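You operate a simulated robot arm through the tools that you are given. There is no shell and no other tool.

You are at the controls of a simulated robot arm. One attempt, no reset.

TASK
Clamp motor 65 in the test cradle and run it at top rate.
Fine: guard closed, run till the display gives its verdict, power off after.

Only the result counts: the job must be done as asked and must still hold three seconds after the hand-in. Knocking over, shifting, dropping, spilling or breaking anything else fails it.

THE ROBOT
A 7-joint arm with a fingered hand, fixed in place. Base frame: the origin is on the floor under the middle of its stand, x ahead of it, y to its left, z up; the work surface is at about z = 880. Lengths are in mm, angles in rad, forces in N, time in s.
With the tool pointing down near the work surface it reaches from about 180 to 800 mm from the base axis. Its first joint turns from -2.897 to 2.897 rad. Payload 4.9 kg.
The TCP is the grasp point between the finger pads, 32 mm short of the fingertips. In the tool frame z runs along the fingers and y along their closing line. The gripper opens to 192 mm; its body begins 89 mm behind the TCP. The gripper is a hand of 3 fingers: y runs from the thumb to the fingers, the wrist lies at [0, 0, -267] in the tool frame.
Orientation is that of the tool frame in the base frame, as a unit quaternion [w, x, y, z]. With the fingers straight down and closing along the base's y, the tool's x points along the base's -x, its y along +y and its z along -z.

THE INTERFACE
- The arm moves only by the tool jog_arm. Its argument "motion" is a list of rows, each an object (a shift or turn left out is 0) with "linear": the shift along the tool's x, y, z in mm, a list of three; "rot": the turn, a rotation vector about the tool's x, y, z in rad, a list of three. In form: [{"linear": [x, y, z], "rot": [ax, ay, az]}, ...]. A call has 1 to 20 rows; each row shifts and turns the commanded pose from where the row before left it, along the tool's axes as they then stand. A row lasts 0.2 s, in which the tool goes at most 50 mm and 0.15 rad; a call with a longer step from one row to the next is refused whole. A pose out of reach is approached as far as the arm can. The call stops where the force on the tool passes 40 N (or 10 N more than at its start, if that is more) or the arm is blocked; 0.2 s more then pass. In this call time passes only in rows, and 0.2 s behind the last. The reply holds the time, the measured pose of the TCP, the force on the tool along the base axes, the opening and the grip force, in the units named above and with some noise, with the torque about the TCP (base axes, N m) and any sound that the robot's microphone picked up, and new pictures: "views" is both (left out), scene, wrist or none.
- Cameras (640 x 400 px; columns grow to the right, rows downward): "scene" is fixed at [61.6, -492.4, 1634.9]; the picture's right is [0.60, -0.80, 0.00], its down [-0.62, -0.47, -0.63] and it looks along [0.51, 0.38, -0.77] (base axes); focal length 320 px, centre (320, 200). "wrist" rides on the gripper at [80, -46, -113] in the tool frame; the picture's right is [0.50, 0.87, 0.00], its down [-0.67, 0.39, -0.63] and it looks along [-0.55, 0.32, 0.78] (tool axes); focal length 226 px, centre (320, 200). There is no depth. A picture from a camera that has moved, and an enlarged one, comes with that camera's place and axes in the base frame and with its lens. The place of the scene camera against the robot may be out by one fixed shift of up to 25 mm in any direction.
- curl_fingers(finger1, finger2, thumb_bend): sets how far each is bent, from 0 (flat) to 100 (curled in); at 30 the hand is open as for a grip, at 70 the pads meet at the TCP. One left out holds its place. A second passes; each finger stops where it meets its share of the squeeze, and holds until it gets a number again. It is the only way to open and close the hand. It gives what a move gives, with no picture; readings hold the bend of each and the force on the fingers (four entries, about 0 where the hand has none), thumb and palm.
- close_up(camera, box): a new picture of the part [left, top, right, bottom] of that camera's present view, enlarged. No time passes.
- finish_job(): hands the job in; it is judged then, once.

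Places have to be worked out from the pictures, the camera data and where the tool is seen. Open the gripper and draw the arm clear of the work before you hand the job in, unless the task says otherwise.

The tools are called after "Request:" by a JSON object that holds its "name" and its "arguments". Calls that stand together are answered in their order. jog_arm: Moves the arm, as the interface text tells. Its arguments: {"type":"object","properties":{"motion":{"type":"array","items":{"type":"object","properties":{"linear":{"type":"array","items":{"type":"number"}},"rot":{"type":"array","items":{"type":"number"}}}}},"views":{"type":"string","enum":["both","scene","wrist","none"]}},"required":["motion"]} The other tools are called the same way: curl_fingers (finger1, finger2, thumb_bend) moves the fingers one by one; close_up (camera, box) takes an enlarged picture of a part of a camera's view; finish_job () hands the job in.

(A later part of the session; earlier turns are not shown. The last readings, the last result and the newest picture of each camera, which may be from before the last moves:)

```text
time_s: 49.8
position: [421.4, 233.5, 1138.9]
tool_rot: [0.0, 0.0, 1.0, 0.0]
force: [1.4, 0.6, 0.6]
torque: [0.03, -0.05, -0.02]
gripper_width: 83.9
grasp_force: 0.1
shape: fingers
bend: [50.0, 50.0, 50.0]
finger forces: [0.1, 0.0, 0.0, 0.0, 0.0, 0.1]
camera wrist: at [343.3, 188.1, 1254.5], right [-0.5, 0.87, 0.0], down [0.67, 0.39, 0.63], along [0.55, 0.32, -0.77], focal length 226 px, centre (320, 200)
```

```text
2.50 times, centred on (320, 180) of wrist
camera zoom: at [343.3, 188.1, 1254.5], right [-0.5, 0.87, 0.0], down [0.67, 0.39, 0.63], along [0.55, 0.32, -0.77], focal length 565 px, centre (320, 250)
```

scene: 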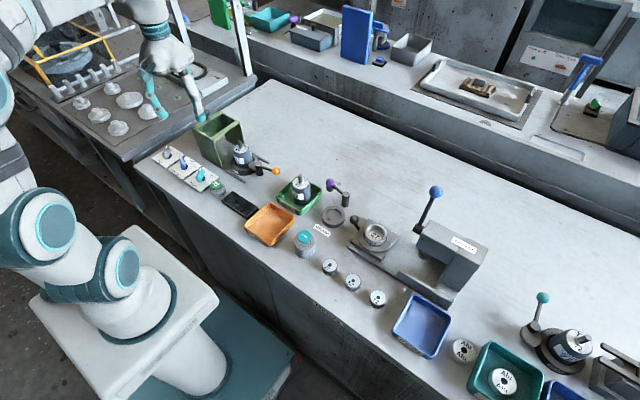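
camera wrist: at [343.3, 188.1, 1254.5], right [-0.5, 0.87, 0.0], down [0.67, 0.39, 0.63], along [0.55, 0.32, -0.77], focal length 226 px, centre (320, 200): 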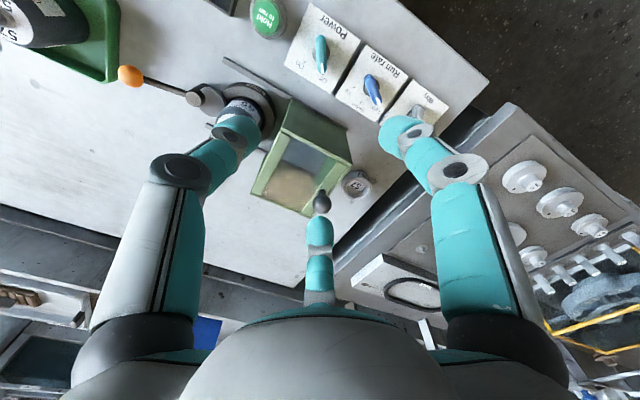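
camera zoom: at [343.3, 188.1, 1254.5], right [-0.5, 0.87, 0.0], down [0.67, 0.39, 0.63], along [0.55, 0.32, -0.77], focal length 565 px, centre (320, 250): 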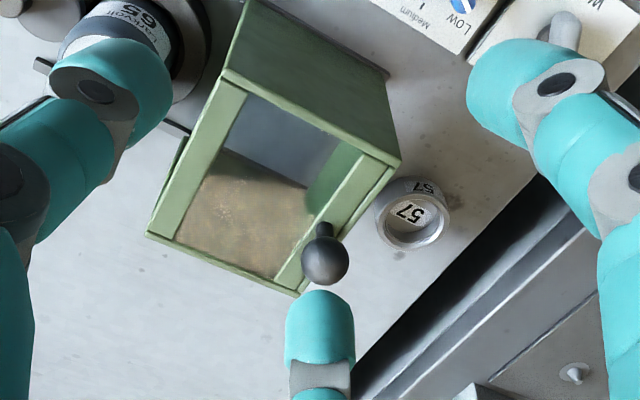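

The guard knob ball is at ≈(503,283,1034). I move above it and descend to TCP z≈1061, then cage it.

Request:
{"name": "jog_arm", "arguments": {"motion": [{"linear": [-40.3, 25, 0]}, {"linear": [-40.3, 25, 0]}, {"linear": [0, 0, 25]}, {"linear": [0, 0, 25]}, {"linear": [0, 0, 17]}, {"linear": [0, 0, 10]}], "views": "both"}}

Request:
{"name": "close_up", "arguments": {"camera": "wrist", "box": [220, 100, 420, 260]}}

Request:
{"name": "close_up", "arguments": {"camera": "scene", "box": [140, 60, 300, 180]}}

```text
time_s: 51.1
position: [503.0, 283.2, 1064.0]
tool_rot: [0.0, 0.0, 1.0, 0.001]
force: [-1.0, 0.1, -0.9]
torque: [0.0, -0.01, -0.03]
gripper_width: 84.0
grasp_force: 0.1
shape: fingers
bend: [50.0, 50.0, 50.0]
finger forces: [0.0, 0.0, 0.1, 0.0, 0.0, 0.1]
camera wrist: at [424.6, 236.7, 1177.8], right [-0.5, 0.87, 0.0], down [0.67, 0.39, 0.63], along [0.55, 0.32, -0.77], focal length 226 px, centre (320, 200)
```

scene: 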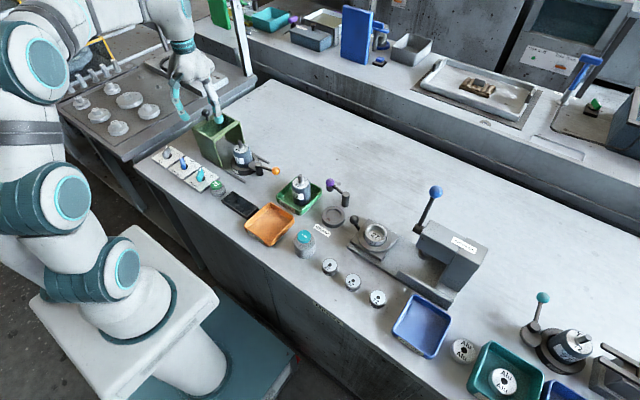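
wrist: 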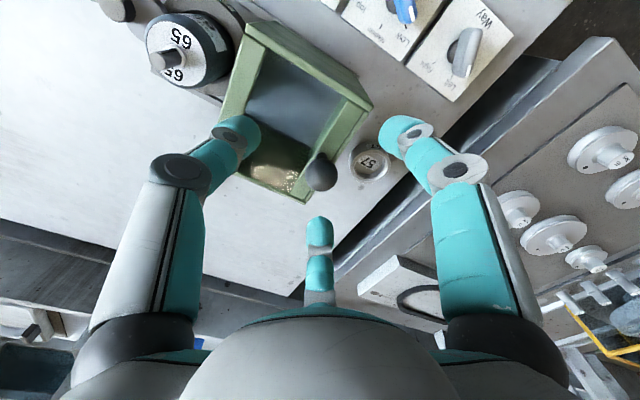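

```text
2.50 times, centred on (320, 180) of wrist
camera zoom: at [424.6, 236.7, 1177.8], right [-0.5, 0.87, 0.0], down [0.67, 0.39, 0.63], along [0.55, 0.32, -0.77], focal length 565 px, centre (320, 250)
```

zoom: 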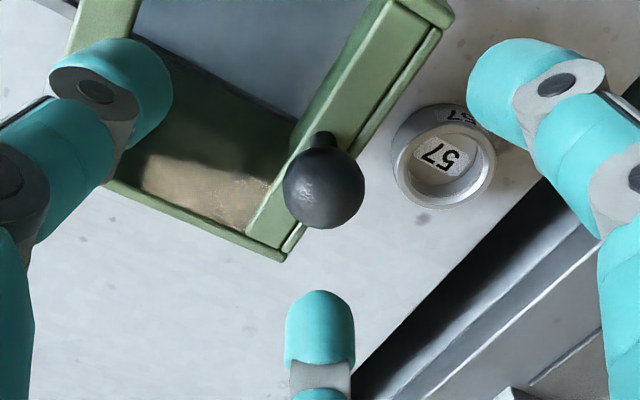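

```text
3.33 times, centred on (220, 120) of scene
camera zoom: at [61.6, -492.4, 1634.9], right [0.6, -0.8, 0.0], down [-0.62, -0.47, -0.63], along [0.51, 0.38, -0.77], focal length 1065 px, centre (653, 467)
```

zoom: 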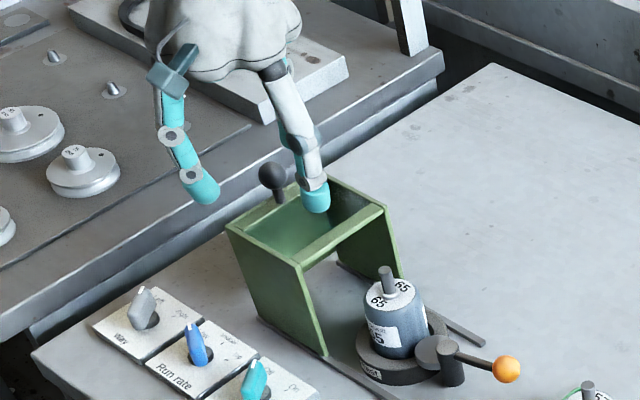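

The ball is centred on the hand axis. I lower 3 mm and close the cage around it.

Request:
{"name": "jog_arm", "arguments": {"motion": [{"linear": [0, 0, 3]}], "views": "none"}}

Request:
{"name": "curl_fingers", "arguments": {"finger1": 64, "finger2": 64, "thumb_bend": 64}}

Request:
{"name": "close_up", "arguments": {"camera": "wrist", "box": [220, 100, 420, 260]}}

```text
time_s: 51.5
position: [502.4, 283.5, 1060.1]
tool_rot: [0.0, 0.0, 1.0, 0.0]
force: [-0.4, 1.2, 0.9]
torque: [0.01, -0.03, -0.01]
gripper_width: 83.7
grasp_force: 0.0
shape: fingers
bend: [50.0, 50.0, 50.0]
finger forces: [0.0, 0.1, 0.1, 0.0, 0.1, 0.0]
```

```text
time_s: 52.5
position: [503.3, 283.9, 1060.8]
tool_rot: [0.0, 0.0, 1.0, 0.001]
force: [0.2, 0.7, -0.2]
torque: [0.02, 0.03, 0.02]
gripper_width: 25.9
grasp_force: 0.1
shape: fingers
bend: [64.0, 63.0, 64.0]
finger forces: [0.1, 0.4, 0.0, 0.0, 0.0, 0.1]
```

```text
2.50 times, centred on (320, 180) of wrist
camera zoom: at [424.7, 236.9, 1174.9], right [-0.5, 0.87, 0.0], down [0.67, 0.39, 0.63], along [0.55, 0.32, -0.77], focal length 565 px, centre (320, 250)
```

zoom: 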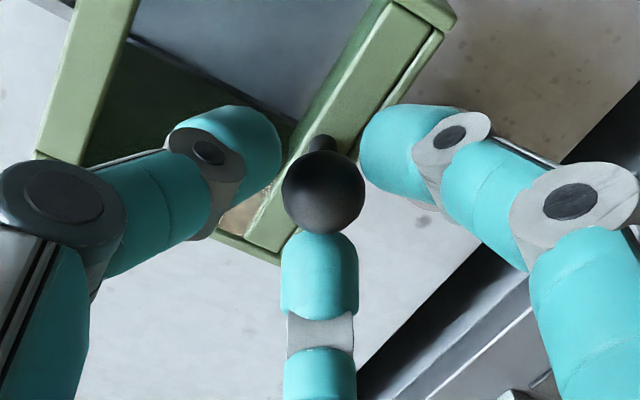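

The knob is caged between all three fingertips. I pull the guard toward -y in 12 mm rows, watching the force.

Request:
{"name": "jog_arm", "arguments": {"motion": [{"linear": [0, -10, 0]}, {"linear": [0, -12, 0]}, {"linear": [0, -12, 0]}], "views": "scene"}}

Request:
{"name": "close_up", "arguments": {"camera": "scene", "box": [160, 80, 300, 190]}}

Request:
{"name": "close_up", "arguments": {"camera": "wrist", "box": [160, 60, 480, 260]}}

```text
time_s: 53.4
position: [502.7, 249.5, 1061.5]
tool_rot: [0.001, 0.0, 1.0, 0.001]
force: [-0.2, -0.1, 0.8]
torque: [0.01, -0.07, -0.01]
gripper_width: 26.5
grasp_force: 0.1
shape: fingers
bend: [64.0, 63.0, 64.0]
finger forces: [0.0, 0.4, 0.0, 0.1, 0.0, 0.0]
```

scene: 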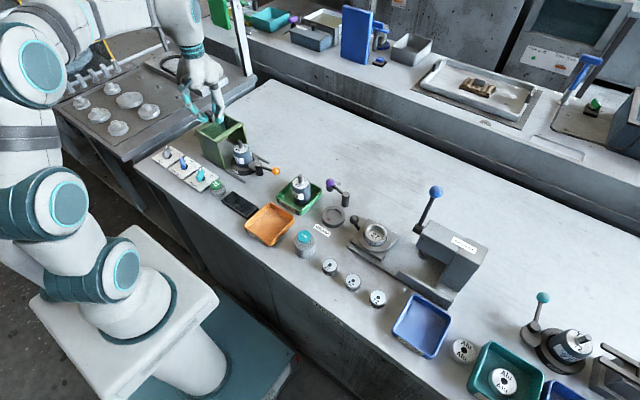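

```text
3.64 times, centred on (230, 135) of scene
camera zoom: at [61.6, -492.4, 1634.9], right [0.6, -0.8, 0.0], down [-0.62, -0.47, -0.63], along [0.51, 0.38, -0.77], focal length 1162 px, centre (647, 436)
```

zoom: 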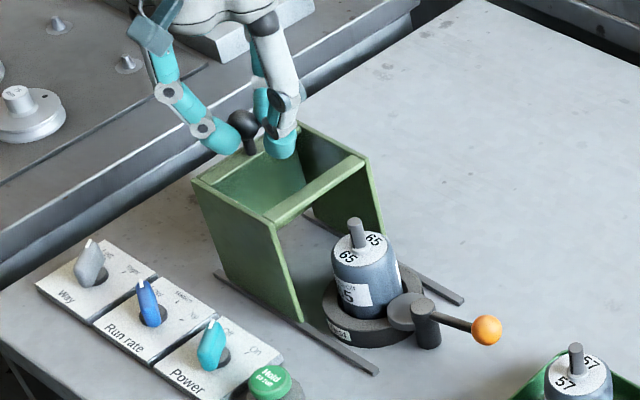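

```text
2.00 times, centred on (320, 160) of wrist
camera zoom: at [424.6, 202.7, 1175.0], right [-0.5, 0.87, 0.0], down [0.67, 0.39, 0.63], along [0.55, 0.32, -0.78], focal length 452 px, centre (320, 280)
```

zoom: 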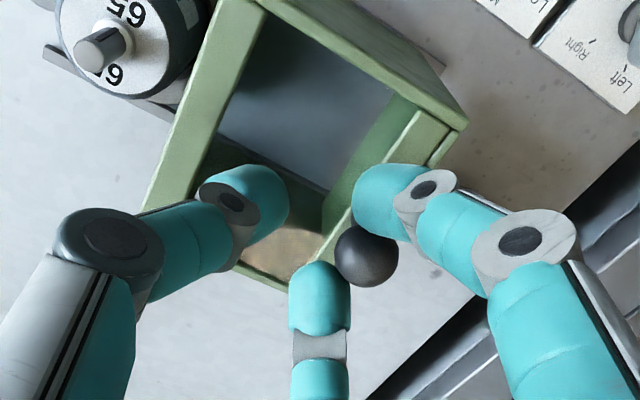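

The ball slipped back between the two rear fingers after moving the guard ~14 mm (ball now ≈(504,270)). I reopen, re-centre on the ball, and rotate the hand 60° so that one finger is directly behind the knob, then grip with real squeeze.

Request:
{"name": "curl_fingers", "arguments": {"finger1": 50, "finger2": 50, "thumb_bend": 50}}

Request:
{"name": "jog_arm", "arguments": {"motion": [{"linear": [0, 10, 0]}, {"linear": [-0.5, 10.5, 0]}, {"rot": [0, 0, -0.15]}, {"rot": [0, 0, -0.15]}, {"rot": [0, 0, -0.15]}, {"rot": [0, 0, -0.15]}, {"rot": [0, 0, -0.15]}, {"rot": [0, 0, -0.15]}, {"rot": [0, 0, -0.147]}], "views": "wrist"}}

Request:
{"name": "close_up", "arguments": {"camera": "wrist", "box": [160, 60, 480, 260]}}

```text
time_s: 54.4
position: [502.5, 249.8, 1061.1]
tool_rot: [0.001, 0.0, 1.0, 0.001]
force: [0.9, 0.4, 0.4]
torque: [-0.01, 0.01, 0.02]
gripper_width: 83.8
grasp_force: 0.1
shape: fingers
bend: [50.0, 50.0, 50.0]
finger forces: [0.1, 0.0, 0.1, 0.1, 0.0, 0.1]
```

```text
time_s: 56.4
position: [503.9, 269.7, 1061.2]
tool_rot: [0.001, -0.501, 0.866, 0.0]
force: [0.3, -0.5, 0.0]
torque: [0.0, -0.01, 0.02]
gripper_width: 83.4
grasp_force: 0.0
shape: fingers
bend: [50.0, 50.0, 50.0]
finger forces: [0.0, 0.0, 0.1, 0.0, 0.1, 0.0]
camera wrist: at [504.6, 177.2, 1174.7], right [-1.0, 0.0, 0.0], down [0.0, 0.77, 0.63], along [0.0, 0.63, -0.77], focal length 226 px, centre (320, 200)
```

wrist: 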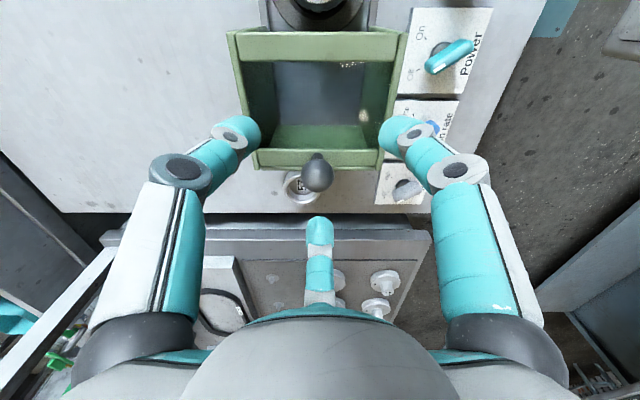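

```text
2.00 times, centred on (320, 160) of wrist
camera zoom: at [504.6, 177.2, 1174.7], right [-1.0, 0.0, 0.0], down [0.0, 0.77, 0.63], along [0.0, 0.63, -0.77], focal length 452 px, centre (320, 280)
```

zoom: 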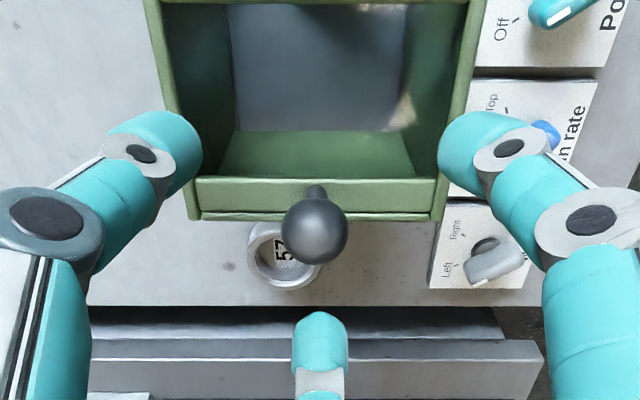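

Now one finger is directly behind the knob. A small 2 mm correction in x, then I grip with squeeze.

Request:
{"name": "jog_arm", "arguments": {"motion": [{"linear": [-0.1, -2.2, 0]}], "views": "none"}}

Request:
{"name": "curl_fingers", "arguments": {"finger1": 72, "finger2": 72, "thumb_bend": 72}}

Request:
{"name": "close_up", "arguments": {"camera": "wrist", "box": [160, 60, 480, 260]}}

```text
time_s: 56.8
position: [505.9, 268.2, 1061.9]
tool_rot: [0.0, -0.5, 0.866, 0.001]
force: [0.3, -0.3, 0.3]
torque: [0.0, 0.01, -0.01]
gripper_width: 83.7
grasp_force: 0.0
shape: fingers
bend: [50.0, 50.0, 50.0]
finger forces: [0.0, 0.1, 0.1, 0.0, 0.1, 0.0]
```

```text
time_s: 57.8
position: [504.1, 268.0, 1060.4]
tool_rot: [0.001, -0.501, 0.866, 0.0]
force: [2.7, 0.1, -1.2]
torque: [-0.02, -0.12, 0.03]
gripper_width: 16.0
grasp_force: 12.8
shape: fingers
bend: [66.0, 64.0, 67.0]
finger forces: [6.2, 9.1, 0.1, 0.0, 10.3, 0.0]
```

```text
2.00 times, centred on (320, 160) of wrist
camera zoom: at [506.3, 176.2, 1174.6], right [-1.0, 0.0, 0.0], down [0.0, 0.77, 0.63], along [0.0, 0.63, -0.77], focal length 452 px, centre (320, 280)
```

zoom: 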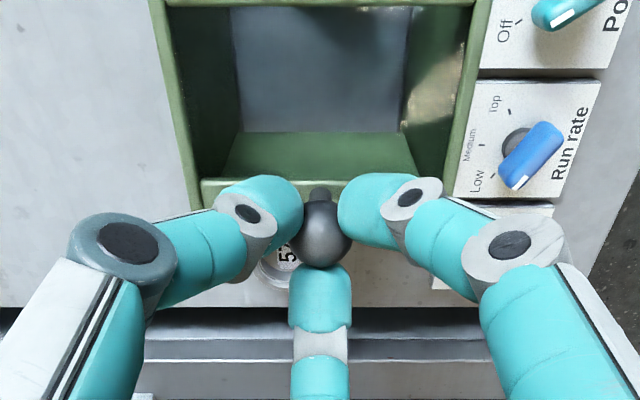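

Firm grip on the knob (6–10 N per finger). Pulling along -y.

Request:
{"name": "jog_arm", "arguments": {"motion": [{"linear": [8.66, -5, 0]}, {"linear": [10.39, -6, 0]}, {"linear": [10.39, -6, 0]}], "views": "wrist"}}

Request:
{"name": "close_up", "arguments": {"camera": "scene", "box": [160, 80, 300, 190]}}

```text
time_s: 58.5
position: [506.1, 235.1, 1060.8]
tool_rot: [0.0, -0.5, 0.866, -0.001]
force: [3.2, 0.4, -2.5]
torque: [-0.01, -0.13, 0.02]
gripper_width: 16.0
grasp_force: 12.1
shape: fingers
bend: [66.0, 64.0, 67.0]
finger forces: [5.8, 8.3, 0.0, 0.0, 10.4, 0.0]
camera wrist: at [506.3, 142.2, 1174.8], right [-1.0, 0.0, 0.0], down [0.0, 0.77, 0.63], along [0.0, 0.63, -0.77], focal length 226 px, centre (320, 200)
```

wrist: 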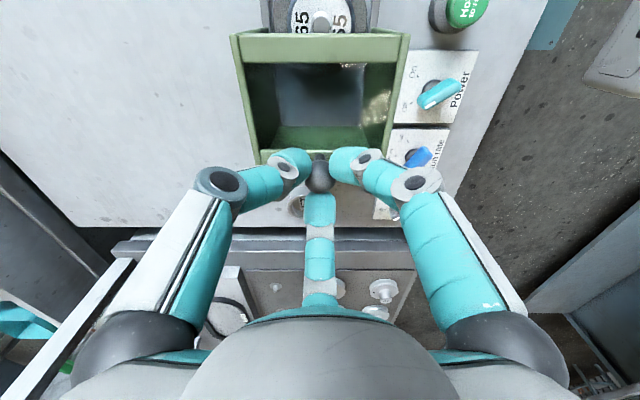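

```text
3.64 times, centred on (230, 135) of scene
camera zoom: at [61.6, -492.4, 1634.9], right [0.6, -0.8, 0.0], down [-0.62, -0.47, -0.63], along [0.51, 0.38, -0.77], focal length 1162 px, centre (647, 436)
```

zoom: 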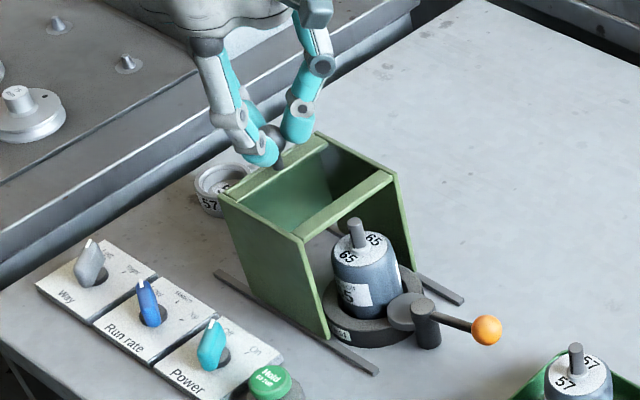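

Guard slides freely; its front bar is about to pass over the motor shaft. I check the vertical clearance first.

Request:
{"name": "close_up", "arguments": {"camera": "scene", "box": [210, 110, 270, 170]}}

Request:
{"name": "close_up", "arguments": {"camera": "wrist", "box": [260, 0, 380, 100]}}

```text
6.67 times, centred on (240, 140) of scene
camera zoom: at [61.6, -492.4, 1634.9], right [0.6, -0.8, 0.0], down [-0.62, -0.47, -0.63], along [0.51, 0.38, -0.77], focal length 2130 px, centre (853, 600)
```

zoom: 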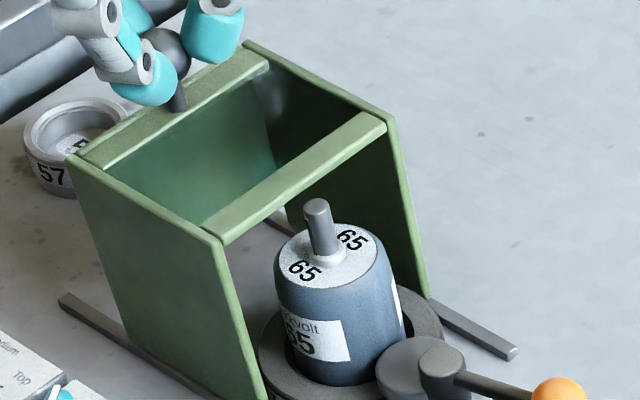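

```text
4.00 times, centred on (320, 50) of wrist
camera zoom: at [506.3, 142.2, 1174.8], right [-1.0, 0.0, 0.0], down [0.0, 0.77, 0.63], along [0.0, 0.63, -0.77], focal length 904 px, centre (320, 800)
```

zoom: 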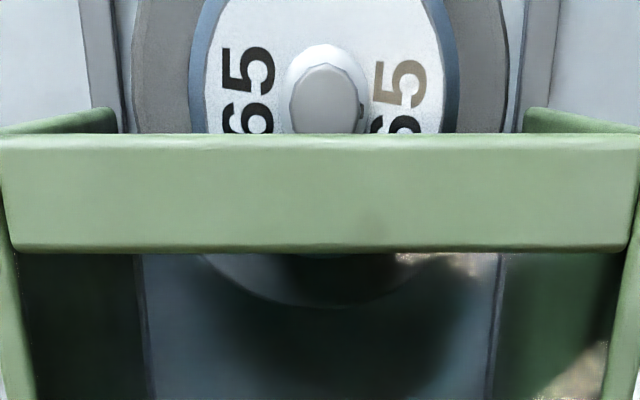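

The front bar looks only ~4 mm thick at z≈1000, so the shaft tip (≈988) should clear. I continue slowly and watch for any force.

Request:
{"name": "jog_arm", "arguments": {"motion": [{"linear": [4.33, -2.5, 0]}, {"linear": [4.33, -2.5, 0]}], "views": "none"}}

Request:
{"name": "jog_arm", "arguments": {"motion": [{"linear": [6.93, -4, 0]}, {"linear": [6.93, -4, 0]}], "views": "none"}}

Request:
{"name": "close_up", "arguments": {"camera": "scene", "box": [200, 110, 290, 180]}}

```text
time_s: 59.1
position: [505.2, 224.9, 1061.1]
tool_rot: [0.001, -0.499, 0.866, 0.0]
force: [1.8, 0.9, -0.8]
torque: [0.01, -0.1, 0.0]
gripper_width: 15.8
grasp_force: 12.2
shape: fingers
bend: [66.0, 64.0, 67.0]
finger forces: [6.2, 8.7, 0.0, 0.0, 9.7, 0.1]
```

```text
time_s: 59.8
position: [505.2, 209.3, 1061.5]
tool_rot: [0.002, -0.499, 0.866, 0.001]
force: [1.5, -0.4, -0.7]
torque: [-0.01, -0.07, -0.02]
gripper_width: 16.1
grasp_force: 12.5
shape: fingers
bend: [66.0, 64.0, 67.0]
finger forces: [6.7, 8.7, 0.0, 0.0, 9.5, 0.1]
```

```text
5.71 times, centred on (245, 145) of scene
camera zoom: at [61.6, -492.4, 1634.9], right [0.6, -0.8, 0.0], down [-0.62, -0.47, -0.63], along [0.51, 0.38, -0.77], focal length 1826 px, centre (749, 514)
```

zoom: 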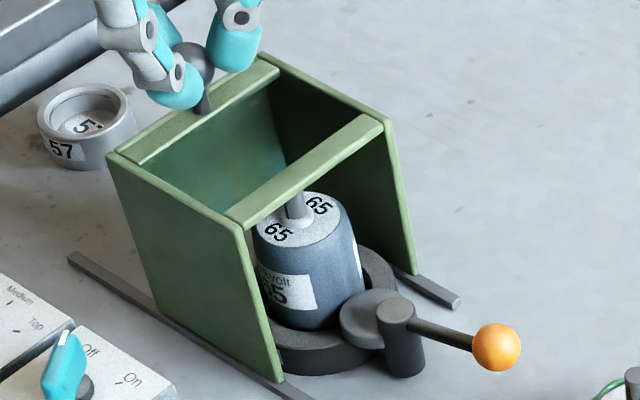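

The bar passes over the shaft without touching. Continuing to the closed stop.

Request:
{"name": "jog_arm", "arguments": {"motion": [{"linear": [6.93, -4, 0]}, {"linear": [6.93, -4, 0]}], "views": "none"}}

Request:
{"name": "jog_arm", "arguments": {"motion": [{"linear": [4.33, -2.5, 0]}, {"linear": [4.33, -2.5, 0]}], "views": "none"}}

Request:
{"name": "close_up", "arguments": {"camera": "scene", "box": [200, 110, 290, 180]}}

```text
time_s: 60.4
position: [504.3, 194.5, 1060.9]
tool_rot: [0.0, -0.5, 0.866, 0.0]
force: [1.4, 0.1, -0.5]
torque: [-0.01, -0.1, 0.0]
gripper_width: 15.9
grasp_force: 12.3
shape: fingers
bend: [66.0, 64.0, 67.0]
finger forces: [6.4, 8.9, 0.0, 0.1, 9.7, 0.0]
```

```text
time_s: 61.0
position: [505.2, 183.0, 1061.1]
tool_rot: [0.001, -0.499, 0.866, 0.001]
force: [1.6, 2.0, 0.4]
torque: [0.06, -0.03, 0.0]
gripper_width: 15.9
grasp_force: 13.1
shape: fingers
bend: [66.0, 64.0, 67.0]
finger forces: [6.7, 10.1, 0.1, 0.0, 9.2, 0.0]
```

```text
5.71 times, centred on (245, 145) of scene
camera zoom: at [61.6, -492.4, 1634.9], right [0.6, -0.8, 0.0], down [-0.62, -0.47, -0.63], along [0.51, 0.38, -0.77], focal length 1826 px, centre (749, 514)
```

zoom: 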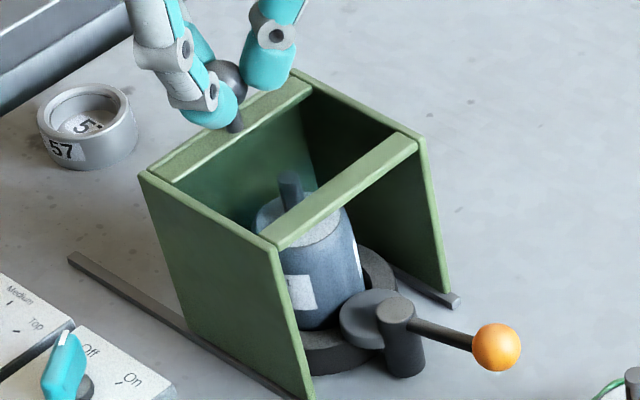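

Nearly closed; a slight +2 N in y appears. Continuing in 3 mm rows to find the end stop.

Request:
{"name": "jog_arm", "arguments": {"motion": [{"linear": [2.6, -1.5, 0]}, {"linear": [2.6, -1.5, 0]}], "views": "none"}}

Request:
{"name": "jog_arm", "arguments": {"motion": [{"linear": [2.6, -1.5, 0]}, {"linear": [2.6, -1.5, 0]}], "views": "none"}}

Request:
{"name": "close_up", "arguments": {"camera": "scene", "box": [200, 110, 290, 180]}}

Request:
{"name": "close_up", "arguments": {"camera": "wrist", "box": [160, 0, 480, 200]}}

```text
time_s: 61.5
position: [505.8, 178.1, 1062.3]
tool_rot: [0.001, -0.499, 0.867, 0.001]
force: [1.3, 12.6, 3.5]
torque: [0.4, -0.03, -0.03]
gripper_width: 8.8
grasp_force: 11.6
shape: fingers
bend: [68.0, 62.0, 69.0]
finger forces: [3.6, 15.4, 0.1, 0.0, 4.6, 0.0]
```

```text
time_s: 62.1
position: [505.0, 172.0, 1062.3]
tool_rot: [0.003, -0.501, 0.866, 0.001]
force: [-0.4, 19.6, 11.6]
torque: [0.86, 0.02, 0.01]
gripper_width: 1.1
grasp_force: 10.6
shape: fingers
bend: [71.0, 60.0, 71.0]
finger forces: [0.0, 21.8, 0.1, 0.1, 0.1, 0.0]
```

```text
5.71 times, centred on (245, 145) of scene
camera zoom: at [61.6, -492.4, 1634.9], right [0.6, -0.8, 0.0], down [-0.62, -0.47, -0.63], along [0.51, 0.38, -0.77], focal length 1826 px, centre (749, 514)
```

zoom: 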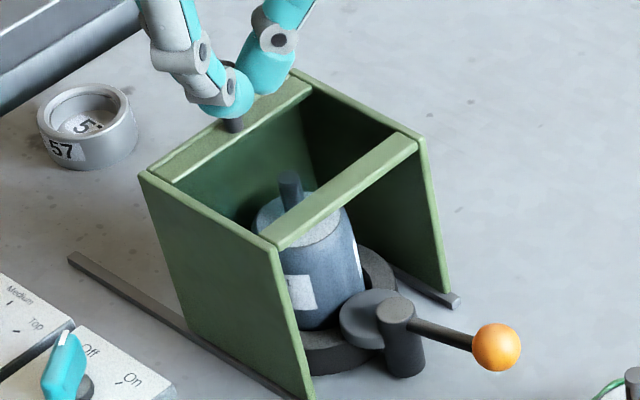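

```text
2.00 times, centred on (320, 100) of wrist
camera zoom: at [506.8, 79.1, 1175.9], right [-1.0, 0.0, 0.0], down [0.0, 0.77, 0.63], along [0.0, 0.63, -0.77], focal length 452 px, centre (320, 400)
```

zoom: 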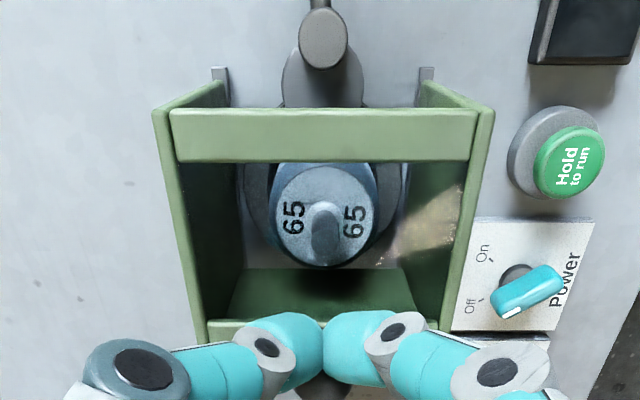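

The guard has reached its stop (position unchanged while force rose to 20 N) with the motor enclosed. I open the two front fingers first so that backing off does not drag the guard, then free the rear finger and lift.

Request:
{"name": "curl_fingers", "arguments": {"finger1": 50, "thumb_bend": 50}}

Request:
{"name": "jog_arm", "arguments": {"motion": [{"linear": [-3.5, 2, 0]}, {"linear": [-3.5, 2, 0]}, {"linear": [-1.7, 1, 0]}], "views": "none"}}

Request:
{"name": "curl_fingers", "arguments": {"finger2": 50}}

Request:
{"name": "close_up", "arguments": {"camera": "wrist", "box": [0, 0, 640, 400]}}

```text
time_s: 63.1
position: [505.5, 171.9, 1062.3]
tool_rot: [0.002, -0.5, 0.866, 0.001]
force: [-0.5, 21.8, 18.1]
torque: [1.12, 0.04, -0.01]
gripper_width: 83.7
grasp_force: 12.3
shape: fingers
bend: [50.0, 60.0, 50.0]
finger forces: [0.0, 24.3, 0.0, 0.0, 0.1, 0.0]
```

```text
time_s: 64.0
position: [504.7, 180.4, 1060.1]
tool_rot: [-0.001, -0.499, 0.866, 0.0]
force: [0.1, 12.2, 7.6]
torque: [0.51, -0.01, -0.03]
gripper_width: 83.9
grasp_force: 7.6
shape: fingers
bend: [50.0, 63.0, 50.0]
finger forces: [0.1, 13.4, 0.0, 0.0, 0.1, 0.1]
```

```text
time_s: 65.0
position: [504.3, 179.5, 1061.5]
tool_rot: [0.001, -0.5, 0.866, 0.001]
force: [-0.3, -0.3, -0.4]
torque: [0.03, 0.02, 0.04]
gripper_width: 83.9
grasp_force: 0.1
shape: fingers
bend: [50.0, 50.0, 50.0]
finger forces: [0.1, 0.1, 0.1, 0.1, 0.0, 0.1]
```

```text
1.00 times, centred on (320, 200) of wrist (not enlarged: the box is as wide or as high as the picture)
camera zoom: at [506.5, 88.4, 1174.6], right [-1.0, 0.0, 0.0], down [0.0, 0.77, 0.63], along [0.0, 0.63, -0.77], focal length 226 px, centre (320, 200)
```

zoom: 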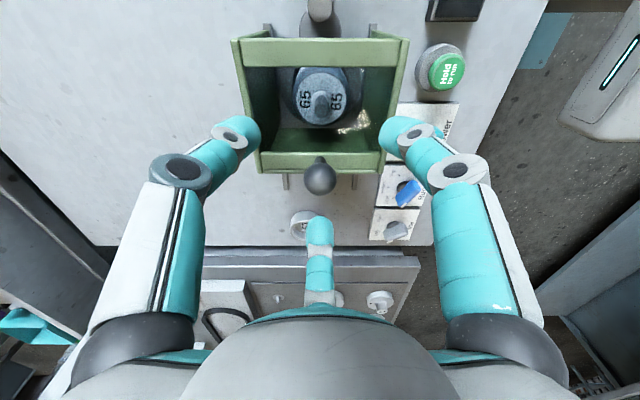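

Guard stays closed (knob at y≈182). Lifting off and moving to view the control knobs.

Request:
{"name": "jog_arm", "arguments": {"motion": [{"linear": [0, 0, -30]}, {"linear": [0, 0, -40]}, {"linear": [29.5, 33, 0]}, {"linear": [29.5, 33, 0]}, {"linear": [29.5, 33, 0]}, {"linear": [0, 0, 40]}, {"linear": [0, 0, 25]}], "views": "both"}}

Request:
{"name": "close_up", "arguments": {"camera": "wrist", "box": [220, 90, 420, 260]}}

Request:
{"name": "close_up", "arguments": {"camera": "scene", "box": [130, 120, 290, 220]}}

```text
time_s: 66.5
position: [375.5, 154.2, 1065.3]
tool_rot: [0.001, -0.5, 0.866, 0.0]
force: [-0.2, 0.0, 0.1]
torque: [0.01, 0.01, -0.01]
gripper_width: 84.2
grasp_force: 0.0
shape: fingers
bend: [50.0, 50.0, 50.0]
finger forces: [0.1, 0.0, 0.1, 0.0, 0.1, 0.0]
camera wrist: at [376.4, 62.2, 1178.6], right [-1.0, 0.0, 0.0], down [0.0, 0.77, 0.63], along [0.0, 0.63, -0.77], focal length 226 px, centre (320, 200)
```

scene: 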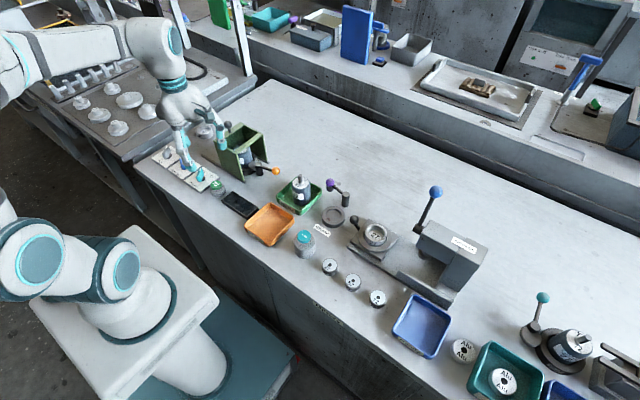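
wrist: 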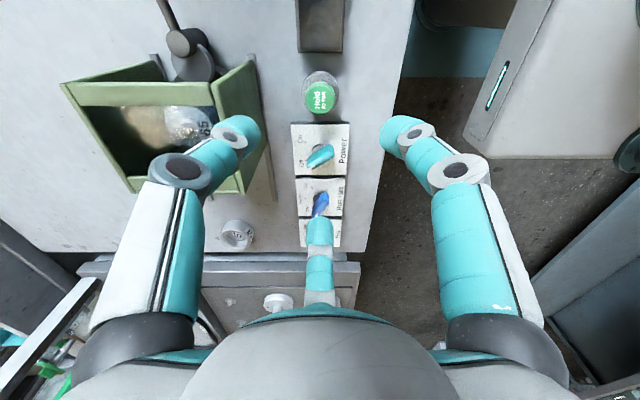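

```text
2.35 times, centred on (320, 175) of wrist
camera zoom: at [376.4, 62.2, 1178.6], right [-1.0, 0.0, 0.0], down [0.0, 0.77, 0.63], along [0.0, 0.63, -0.77], focal length 532 px, centre (320, 259)
```

zoom: 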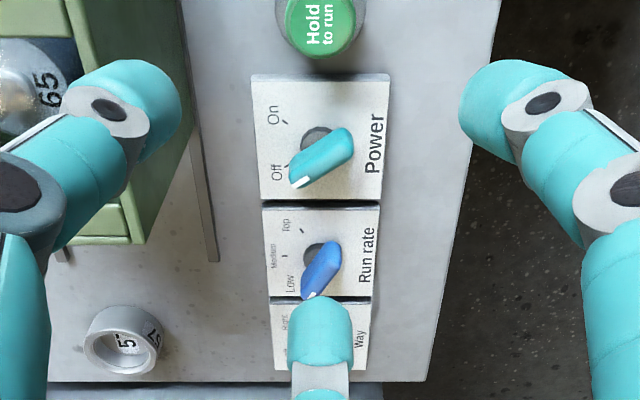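

```text
4.00 times, centred on (210, 170) of scene
camera zoom: at [61.6, -492.4, 1634.9], right [0.6, -0.8, 0.0], down [-0.62, -0.47, -0.63], along [0.51, 0.38, -0.77], focal length 1278 px, centre (760, 320)
```

zoom: 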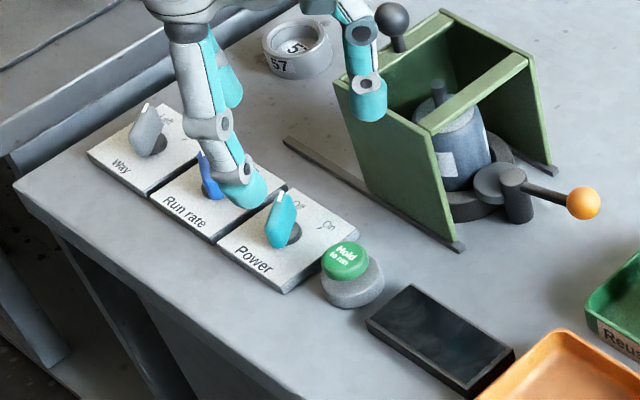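

The controls are clear now: Power knob axis ≈(377,203) pointing Off, Run-rate knob axis ≈(377,286) pointing Low (≈65° from +x), labels Low–Medium–Top sweeping clockwise. I move above the Run-rate knob aligned with its bar.

Request:
{"name": "jog_arm", "arguments": {"motion": [{"linear": [-38.1, 22, 0]}, {"linear": [-38.1, 22, 0]}, {"linear": [-38.1, 22, 0]}, {"linear": [0, 0, 20], "rot": [0, 0, -0.08]}], "views": "wrist"}}

Request:
{"name": "close_up", "arguments": {"camera": "wrist", "box": [240, 90, 400, 220]}}

Request:
{"name": "close_up", "arguments": {"camera": "scene", "box": [130, 100, 250, 200]}}

```text
time_s: 67.5
position: [375.5, 286.2, 1045.8]
tool_rot: [0.002, -0.534, 0.845, 0.001]
force: [-0.9, -0.5, 0.3]
torque: [-0.01, -0.01, 0.03]
gripper_width: 84.2
grasp_force: 0.2
shape: fingers
bend: [50.0, 50.0, 50.0]
finger forces: [0.1, 0.0, 0.0, 0.0, 0.0, 0.0]
camera wrist: at [383.7, 194.1, 1159.6], right [-1.0, -0.08, 0.0], down [-0.06, 0.77, 0.63], along [-0.05, 0.63, -0.77], focal length 226 px, centre (320, 200)
```

wrist: 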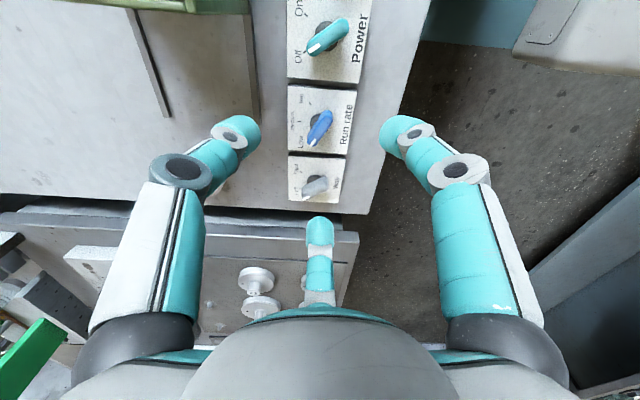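

```text
3.08 times, centred on (320, 155) of wrist
camera zoom: at [383.7, 194.1, 1159.6], right [-1.0, -0.08, 0.0], down [-0.06, 0.77, 0.63], along [-0.05, 0.63, -0.77], focal length 696 px, centre (320, 338)
```

zoom: 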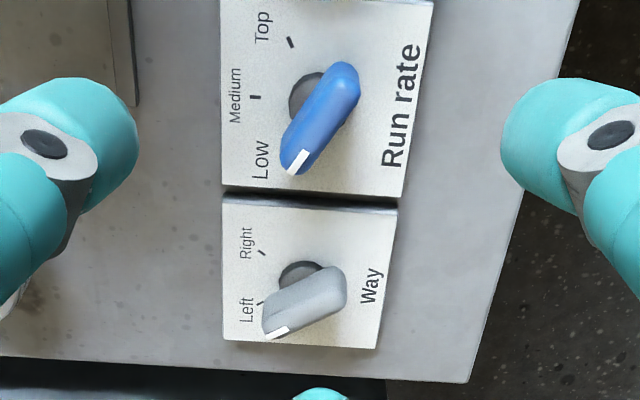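

```text
4.00 times, centred on (190, 150) of scene
camera zoom: at [61.6, -492.4, 1634.9], right [0.6, -0.8, 0.0], down [-0.62, -0.47, -0.63], along [0.51, 0.38, -0.77], focal length 1278 px, centre (840, 400)
```

zoom: 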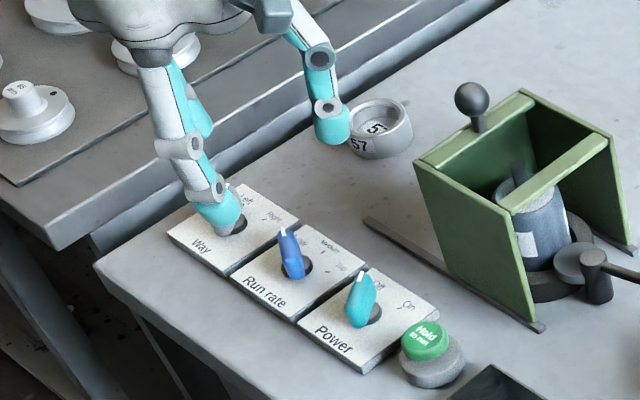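

Medium lies straight along +x and Top at about -60°, so the knob must turn ≈125° clockwise from Low. I correct centring, set the fingers to 55 and descend so the tips end just above the box top.

Request:
{"name": "curl_fingers", "arguments": {"finger1": 55, "finger2": 55, "thumb_bend": 55}}

Request:
{"name": "jog_arm", "arguments": {"motion": [{"linear": [-2.8, -0.3, 10]}, {"linear": [0, 0, 30]}, {"linear": [0, 0, 30]}, {"linear": [0, 0, 20]}], "views": "wrist"}}

Request:
{"name": "close_up", "arguments": {"camera": "wrist", "box": [200, 80, 440, 260]}}

Request:
{"name": "close_up", "arguments": {"camera": "scene", "box": [130, 110, 230, 200]}}

```text
time_s: 68.5
position: [375.1, 286.2, 1045.9]
tool_rot: [0.002, -0.533, 0.846, 0.002]
force: [0.4, 0.3, -1.0]
torque: [-0.04, 0.0, 0.01]
gripper_width: 63.8
grasp_force: 0.0
shape: fingers
bend: [55.0, 55.0, 55.0]
finger forces: [0.0, 0.0, 0.1, 0.0, 0.0, 0.0]
```

```text
time_s: 69.5
position: [376.4, 288.0, 954.6]
tool_rot: [0.001, -0.533, 0.846, 0.0]
force: [-0.2, 1.2, -0.2]
torque: [0.0, 0.03, 0.04]
gripper_width: 63.5
grasp_force: 0.1
shape: fingers
bend: [55.0, 55.0, 55.0]
finger forces: [0.1, 0.0, 0.0, 0.0, 0.0, 0.0]
camera wrist: at [385.0, 196.4, 1069.1], right [-1.0, -0.08, 0.0], down [-0.06, 0.77, 0.63], along [-0.05, 0.63, -0.77], focal length 226 px, centre (320, 200)
```

wrist: 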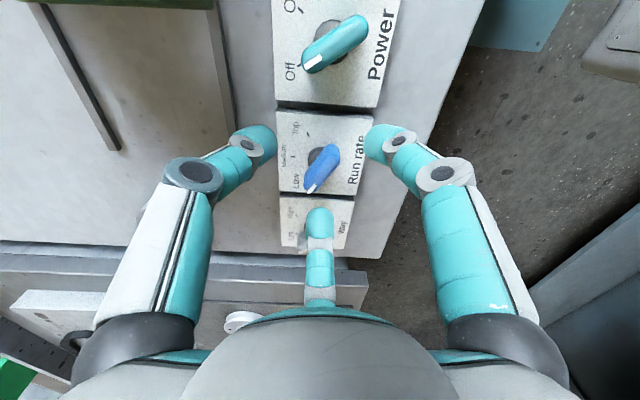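

```text
2.22 times, centred on (320, 170) of wrist
camera zoom: at [385.0, 196.4, 1069.1], right [-1.0, -0.08, 0.0], down [-0.06, 0.77, 0.63], along [-0.05, 0.63, -0.77], focal length 502 px, centre (320, 267)
```

zoom: 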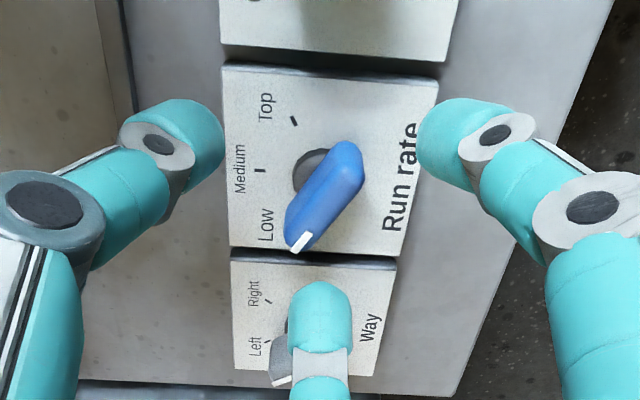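

```text
4.44 times, centred on (180, 155) of scene
camera zoom: at [61.6, -492.4, 1634.9], right [0.6, -0.8, 0.0], down [-0.62, -0.47, -0.63], along [0.51, 0.38, -0.77], focal length 1420 px, centre (942, 400)
```

zoom: 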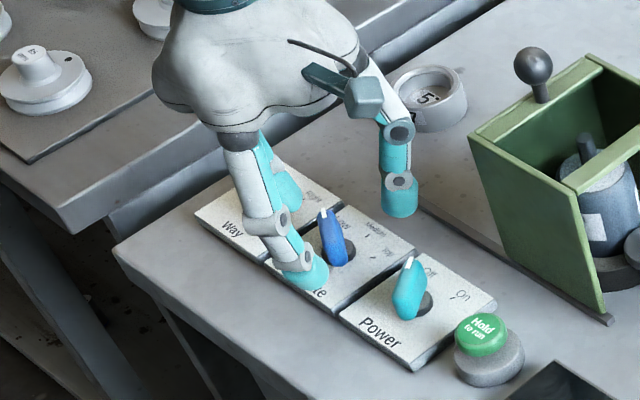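

Knob bar top is around z≈920 and box top ≈900; tips now at ≈911. I lower 7 mm, then close in stages around the bar.

Request:
{"name": "jog_arm", "arguments": {"motion": [{"linear": [0, 0, 4]}, {"linear": [0, 0, 3]}], "views": "none"}}

Request:
{"name": "curl_fingers", "arguments": {"finger1": 62, "finger2": 62, "thumb_bend": 62}}

Request:
{"name": "close_up", "arguments": {"camera": "wrist", "box": [200, 80, 440, 260]}}

Request:
{"name": "close_up", "arguments": {"camera": "scene", "box": [130, 110, 230, 200]}}

```text
time_s: 70.2
position: [376.8, 288.0, 949.7]
tool_rot: [0.001, -0.533, 0.846, 0.001]
force: [-0.4, 0.2, 0.7]
torque: [-0.01, -0.01, 0.02]
gripper_width: 63.7
grasp_force: 0.1
shape: fingers
bend: [55.0, 55.0, 55.0]
finger forces: [0.0, 0.1, 0.0, 0.0, 0.0, 0.0]
```

```text
time_s: 71.2
position: [376.8, 288.6, 949.5]
tool_rot: [0.0, -0.534, 0.846, 0.0]
force: [-1.2, 1.3, -0.2]
torque: [0.05, 0.0, 0.05]
gripper_width: 34.0
grasp_force: 0.8
shape: fingers
bend: [62.0, 60.0, 62.0]
finger forces: [0.1, 1.6, 0.0, 0.0, 0.0, 0.0]
```

```text
2.22 times, centred on (320, 170) of wrist
camera zoom: at [385.0, 196.5, 1062.9], right [-1.0, -0.08, 0.0], down [-0.06, 0.77, 0.63], along [-0.05, 0.63, -0.77], focal length 502 px, centre (320, 267)
```

zoom: 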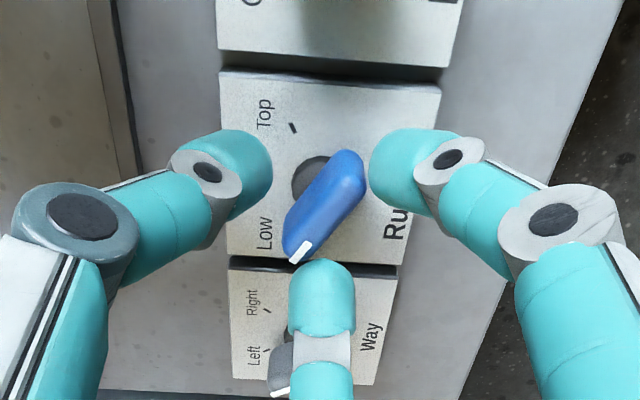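

```text
4.44 times, centred on (180, 155) of scene
camera zoom: at [61.6, -492.4, 1634.9], right [0.6, -0.8, 0.0], down [-0.62, -0.47, -0.63], along [0.51, 0.38, -0.77], focal length 1420 px, centre (942, 400)
```

zoom: 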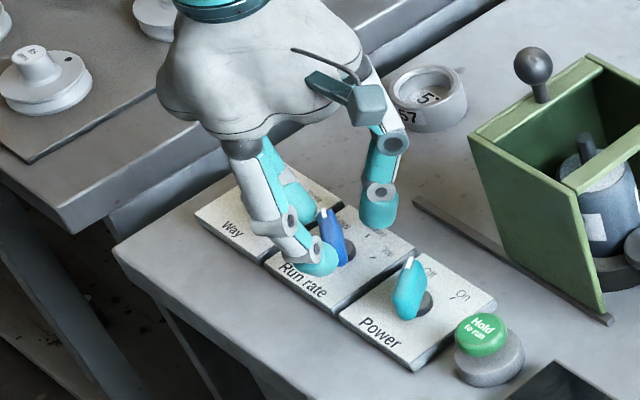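

Finger 2 touches the pointer end lightly. I close fully so all three grip the bar.

Request:
{"name": "curl_fingers", "arguments": {"finger1": 70, "finger2": 70, "thumb_bend": 70}}

Request:
{"name": "close_up", "arguments": {"camera": "wrist", "box": [200, 80, 440, 260]}}

```text
time_s: 72.2
position: [376.3, 287.7, 949.0]
tool_rot: [0.0, -0.534, 0.846, 0.001]
force: [-11.8, 0.1, -0.6]
torque: [-0.04, 0.31, 0.1]
gripper_width: 16.8
grasp_force: 8.3
shape: fingers
bend: [64.0, 64.0, 70.0]
finger forces: [9.1, 6.3, 0.0, 0.1, 0.0, 0.1]
```

```text
2.22 times, centred on (320, 170) of wrist
camera zoom: at [384.6, 196.4, 1062.6], right [-1.0, -0.08, 0.0], down [-0.06, 0.77, 0.63], along [-0.05, 0.63, -0.77], focal length 502 px, centre (320, 267)
```

zoom: 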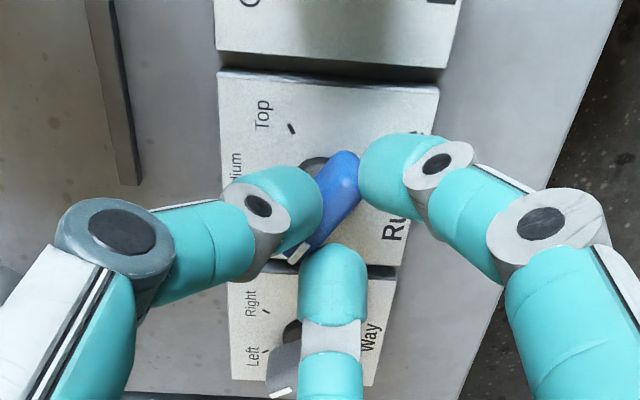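

Fingers press one side (9 and 6 N), the thumb isn't loading yet. I curl the thumb further until it meets the bar.

Request:
{"name": "curl_fingers", "arguments": {"thumb_bend": 80}}

Request:
{"name": "close_up", "arguments": {"camera": "wrist", "box": [200, 80, 440, 260]}}

```text
time_s: 73.2
position: [376.3, 288.2, 950.1]
tool_rot: [0.001, -0.534, 0.846, 0.0]
force: [-12.6, 0.4, -0.8]
torque: [0.0, 0.34, 0.11]
gripper_width: 15.2
grasp_force: 7.6
shape: fingers
bend: [64.0, 65.0, 80.0]
finger forces: [8.9, 6.3, 0.0, 0.0, 0.0, 0.0]
```

```text
2.22 times, centred on (320, 170) of wrist
camera zoom: at [384.7, 196.5, 1062.8], right [-1.0, -0.08, 0.0], down [-0.06, 0.77, 0.63], along [-0.05, 0.63, -0.77], focal length 502 px, centre (320, 267)
```

zoom: 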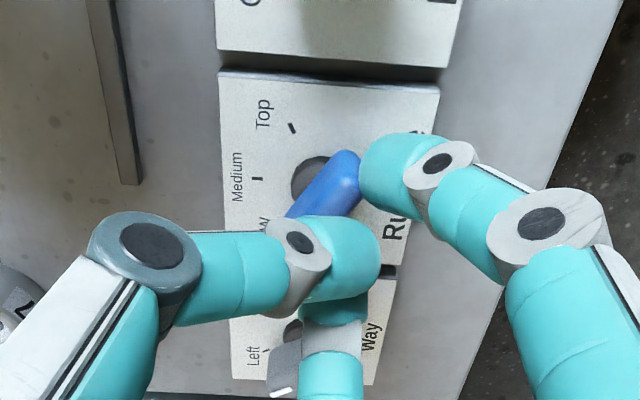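

The thumb passes over the bar when curled that far, but I don't need it: turning the hand clockwise, finger 2 behind the pointer end will drive the bar. I back the thumb and finger 1 off a little and lower 5 mm for more overlap.

Request:
{"name": "curl_fingers", "arguments": {"finger1": 61, "thumb_bend": 62}}

Request:
{"name": "jog_arm", "arguments": {"motion": [{"linear": [0, 0, 2.5]}, {"linear": [0, 0, 2.5]}], "views": "none"}}

Request:
{"name": "close_up", "arguments": {"camera": "wrist", "box": [200, 80, 440, 260]}}

```text
time_s: 74.2
position: [377.9, 289.9, 952.8]
tool_rot: [0.002, -0.534, 0.845, 0.002]
force: [-2.2, 9.5, 10.5]
torque: [0.4, 0.05, 0.03]
gripper_width: 35.7
grasp_force: 6.7
shape: fingers
bend: [61.0, 66.0, 62.0]
finger forces: [0.0, 12.5, 0.1, 0.0, 0.0, 0.0]
```

```text
time_s: 74.8
position: [377.9, 291.3, 947.4]
tool_rot: [0.004, -0.533, 0.846, 0.002]
force: [-3.3, 15.7, 26.6]
torque: [0.78, 0.04, 0.02]
gripper_width: 35.9
grasp_force: 13.2
shape: fingers
bend: [61.0, 65.0, 62.0]
finger forces: [0.4, 26.5, 0.0, 0.0, 0.0, 0.0]
```

```text
2.22 times, centred on (320, 170) of wrist
camera zoom: at [385.8, 197.9, 1059.7], right [-1.0, -0.08, -0.01], down [-0.07, 0.77, 0.64], along [-0.05, 0.63, -0.77], focal length 502 px, centre (320, 267)
```

zoom: 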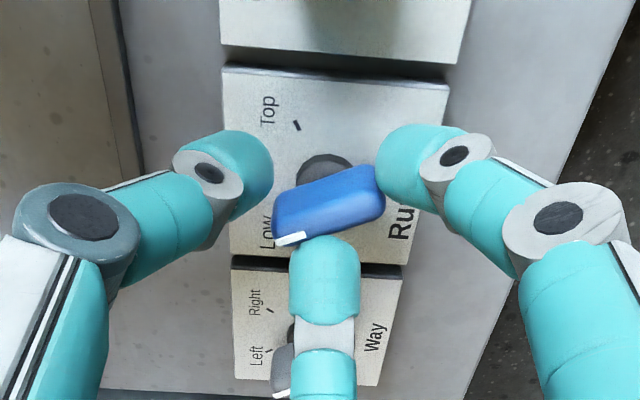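

Finger 2 has already pushed the bar about 40° clockwise, but it is now pressing down hard (26 N). I raise 4 mm to relieve that.

Request:
{"name": "jog_arm", "arguments": {"motion": [{"linear": [0, 0, -2.5]}, {"linear": [0, 0, -2.5]}], "views": "none"}}

Request:
{"name": "close_up", "arguments": {"camera": "wrist", "box": [200, 80, 440, 260]}}

Request:
{"name": "close_up", "arguments": {"camera": "scene", "box": [130, 110, 230, 200]}}

```text
time_s: 75.3
position: [377.5, 286.9, 949.3]
tool_rot: [0.001, -0.534, 0.846, 0.0]
force: [-2.0, 12.0, 17.1]
torque: [0.61, 0.01, 0.03]
gripper_width: 36.0
grasp_force: 9.8
shape: fingers
bend: [61.0, 65.0, 62.0]
finger forces: [0.1, 19.6, 0.0, 0.0, 0.0, 0.0]
```

```text
2.22 times, centred on (320, 170) of wrist
camera zoom: at [385.0, 196.3, 1062.5], right [-1.0, -0.08, 0.0], down [-0.06, 0.77, 0.63], along [-0.05, 0.63, -0.77], focal length 502 px, centre (320, 267)
```

zoom: 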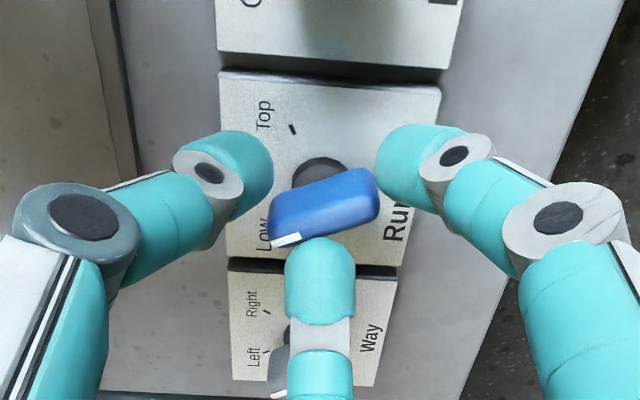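

```text
4.44 times, centred on (180, 155) of scene
camera zoom: at [61.6, -492.4, 1634.9], right [0.6, -0.8, 0.0], down [-0.62, -0.47, -0.63], along [0.51, 0.38, -0.77], focal length 1420 px, centre (942, 400)
```

zoom: 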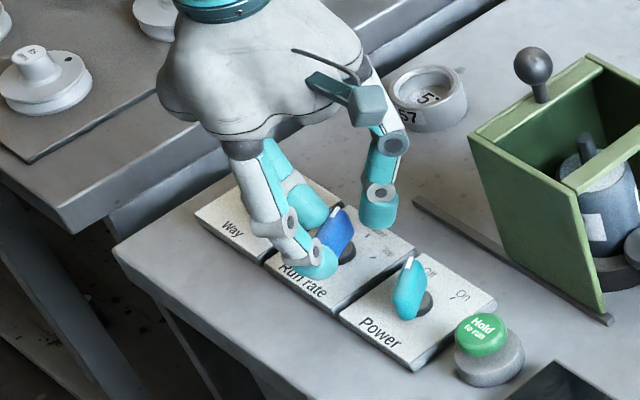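

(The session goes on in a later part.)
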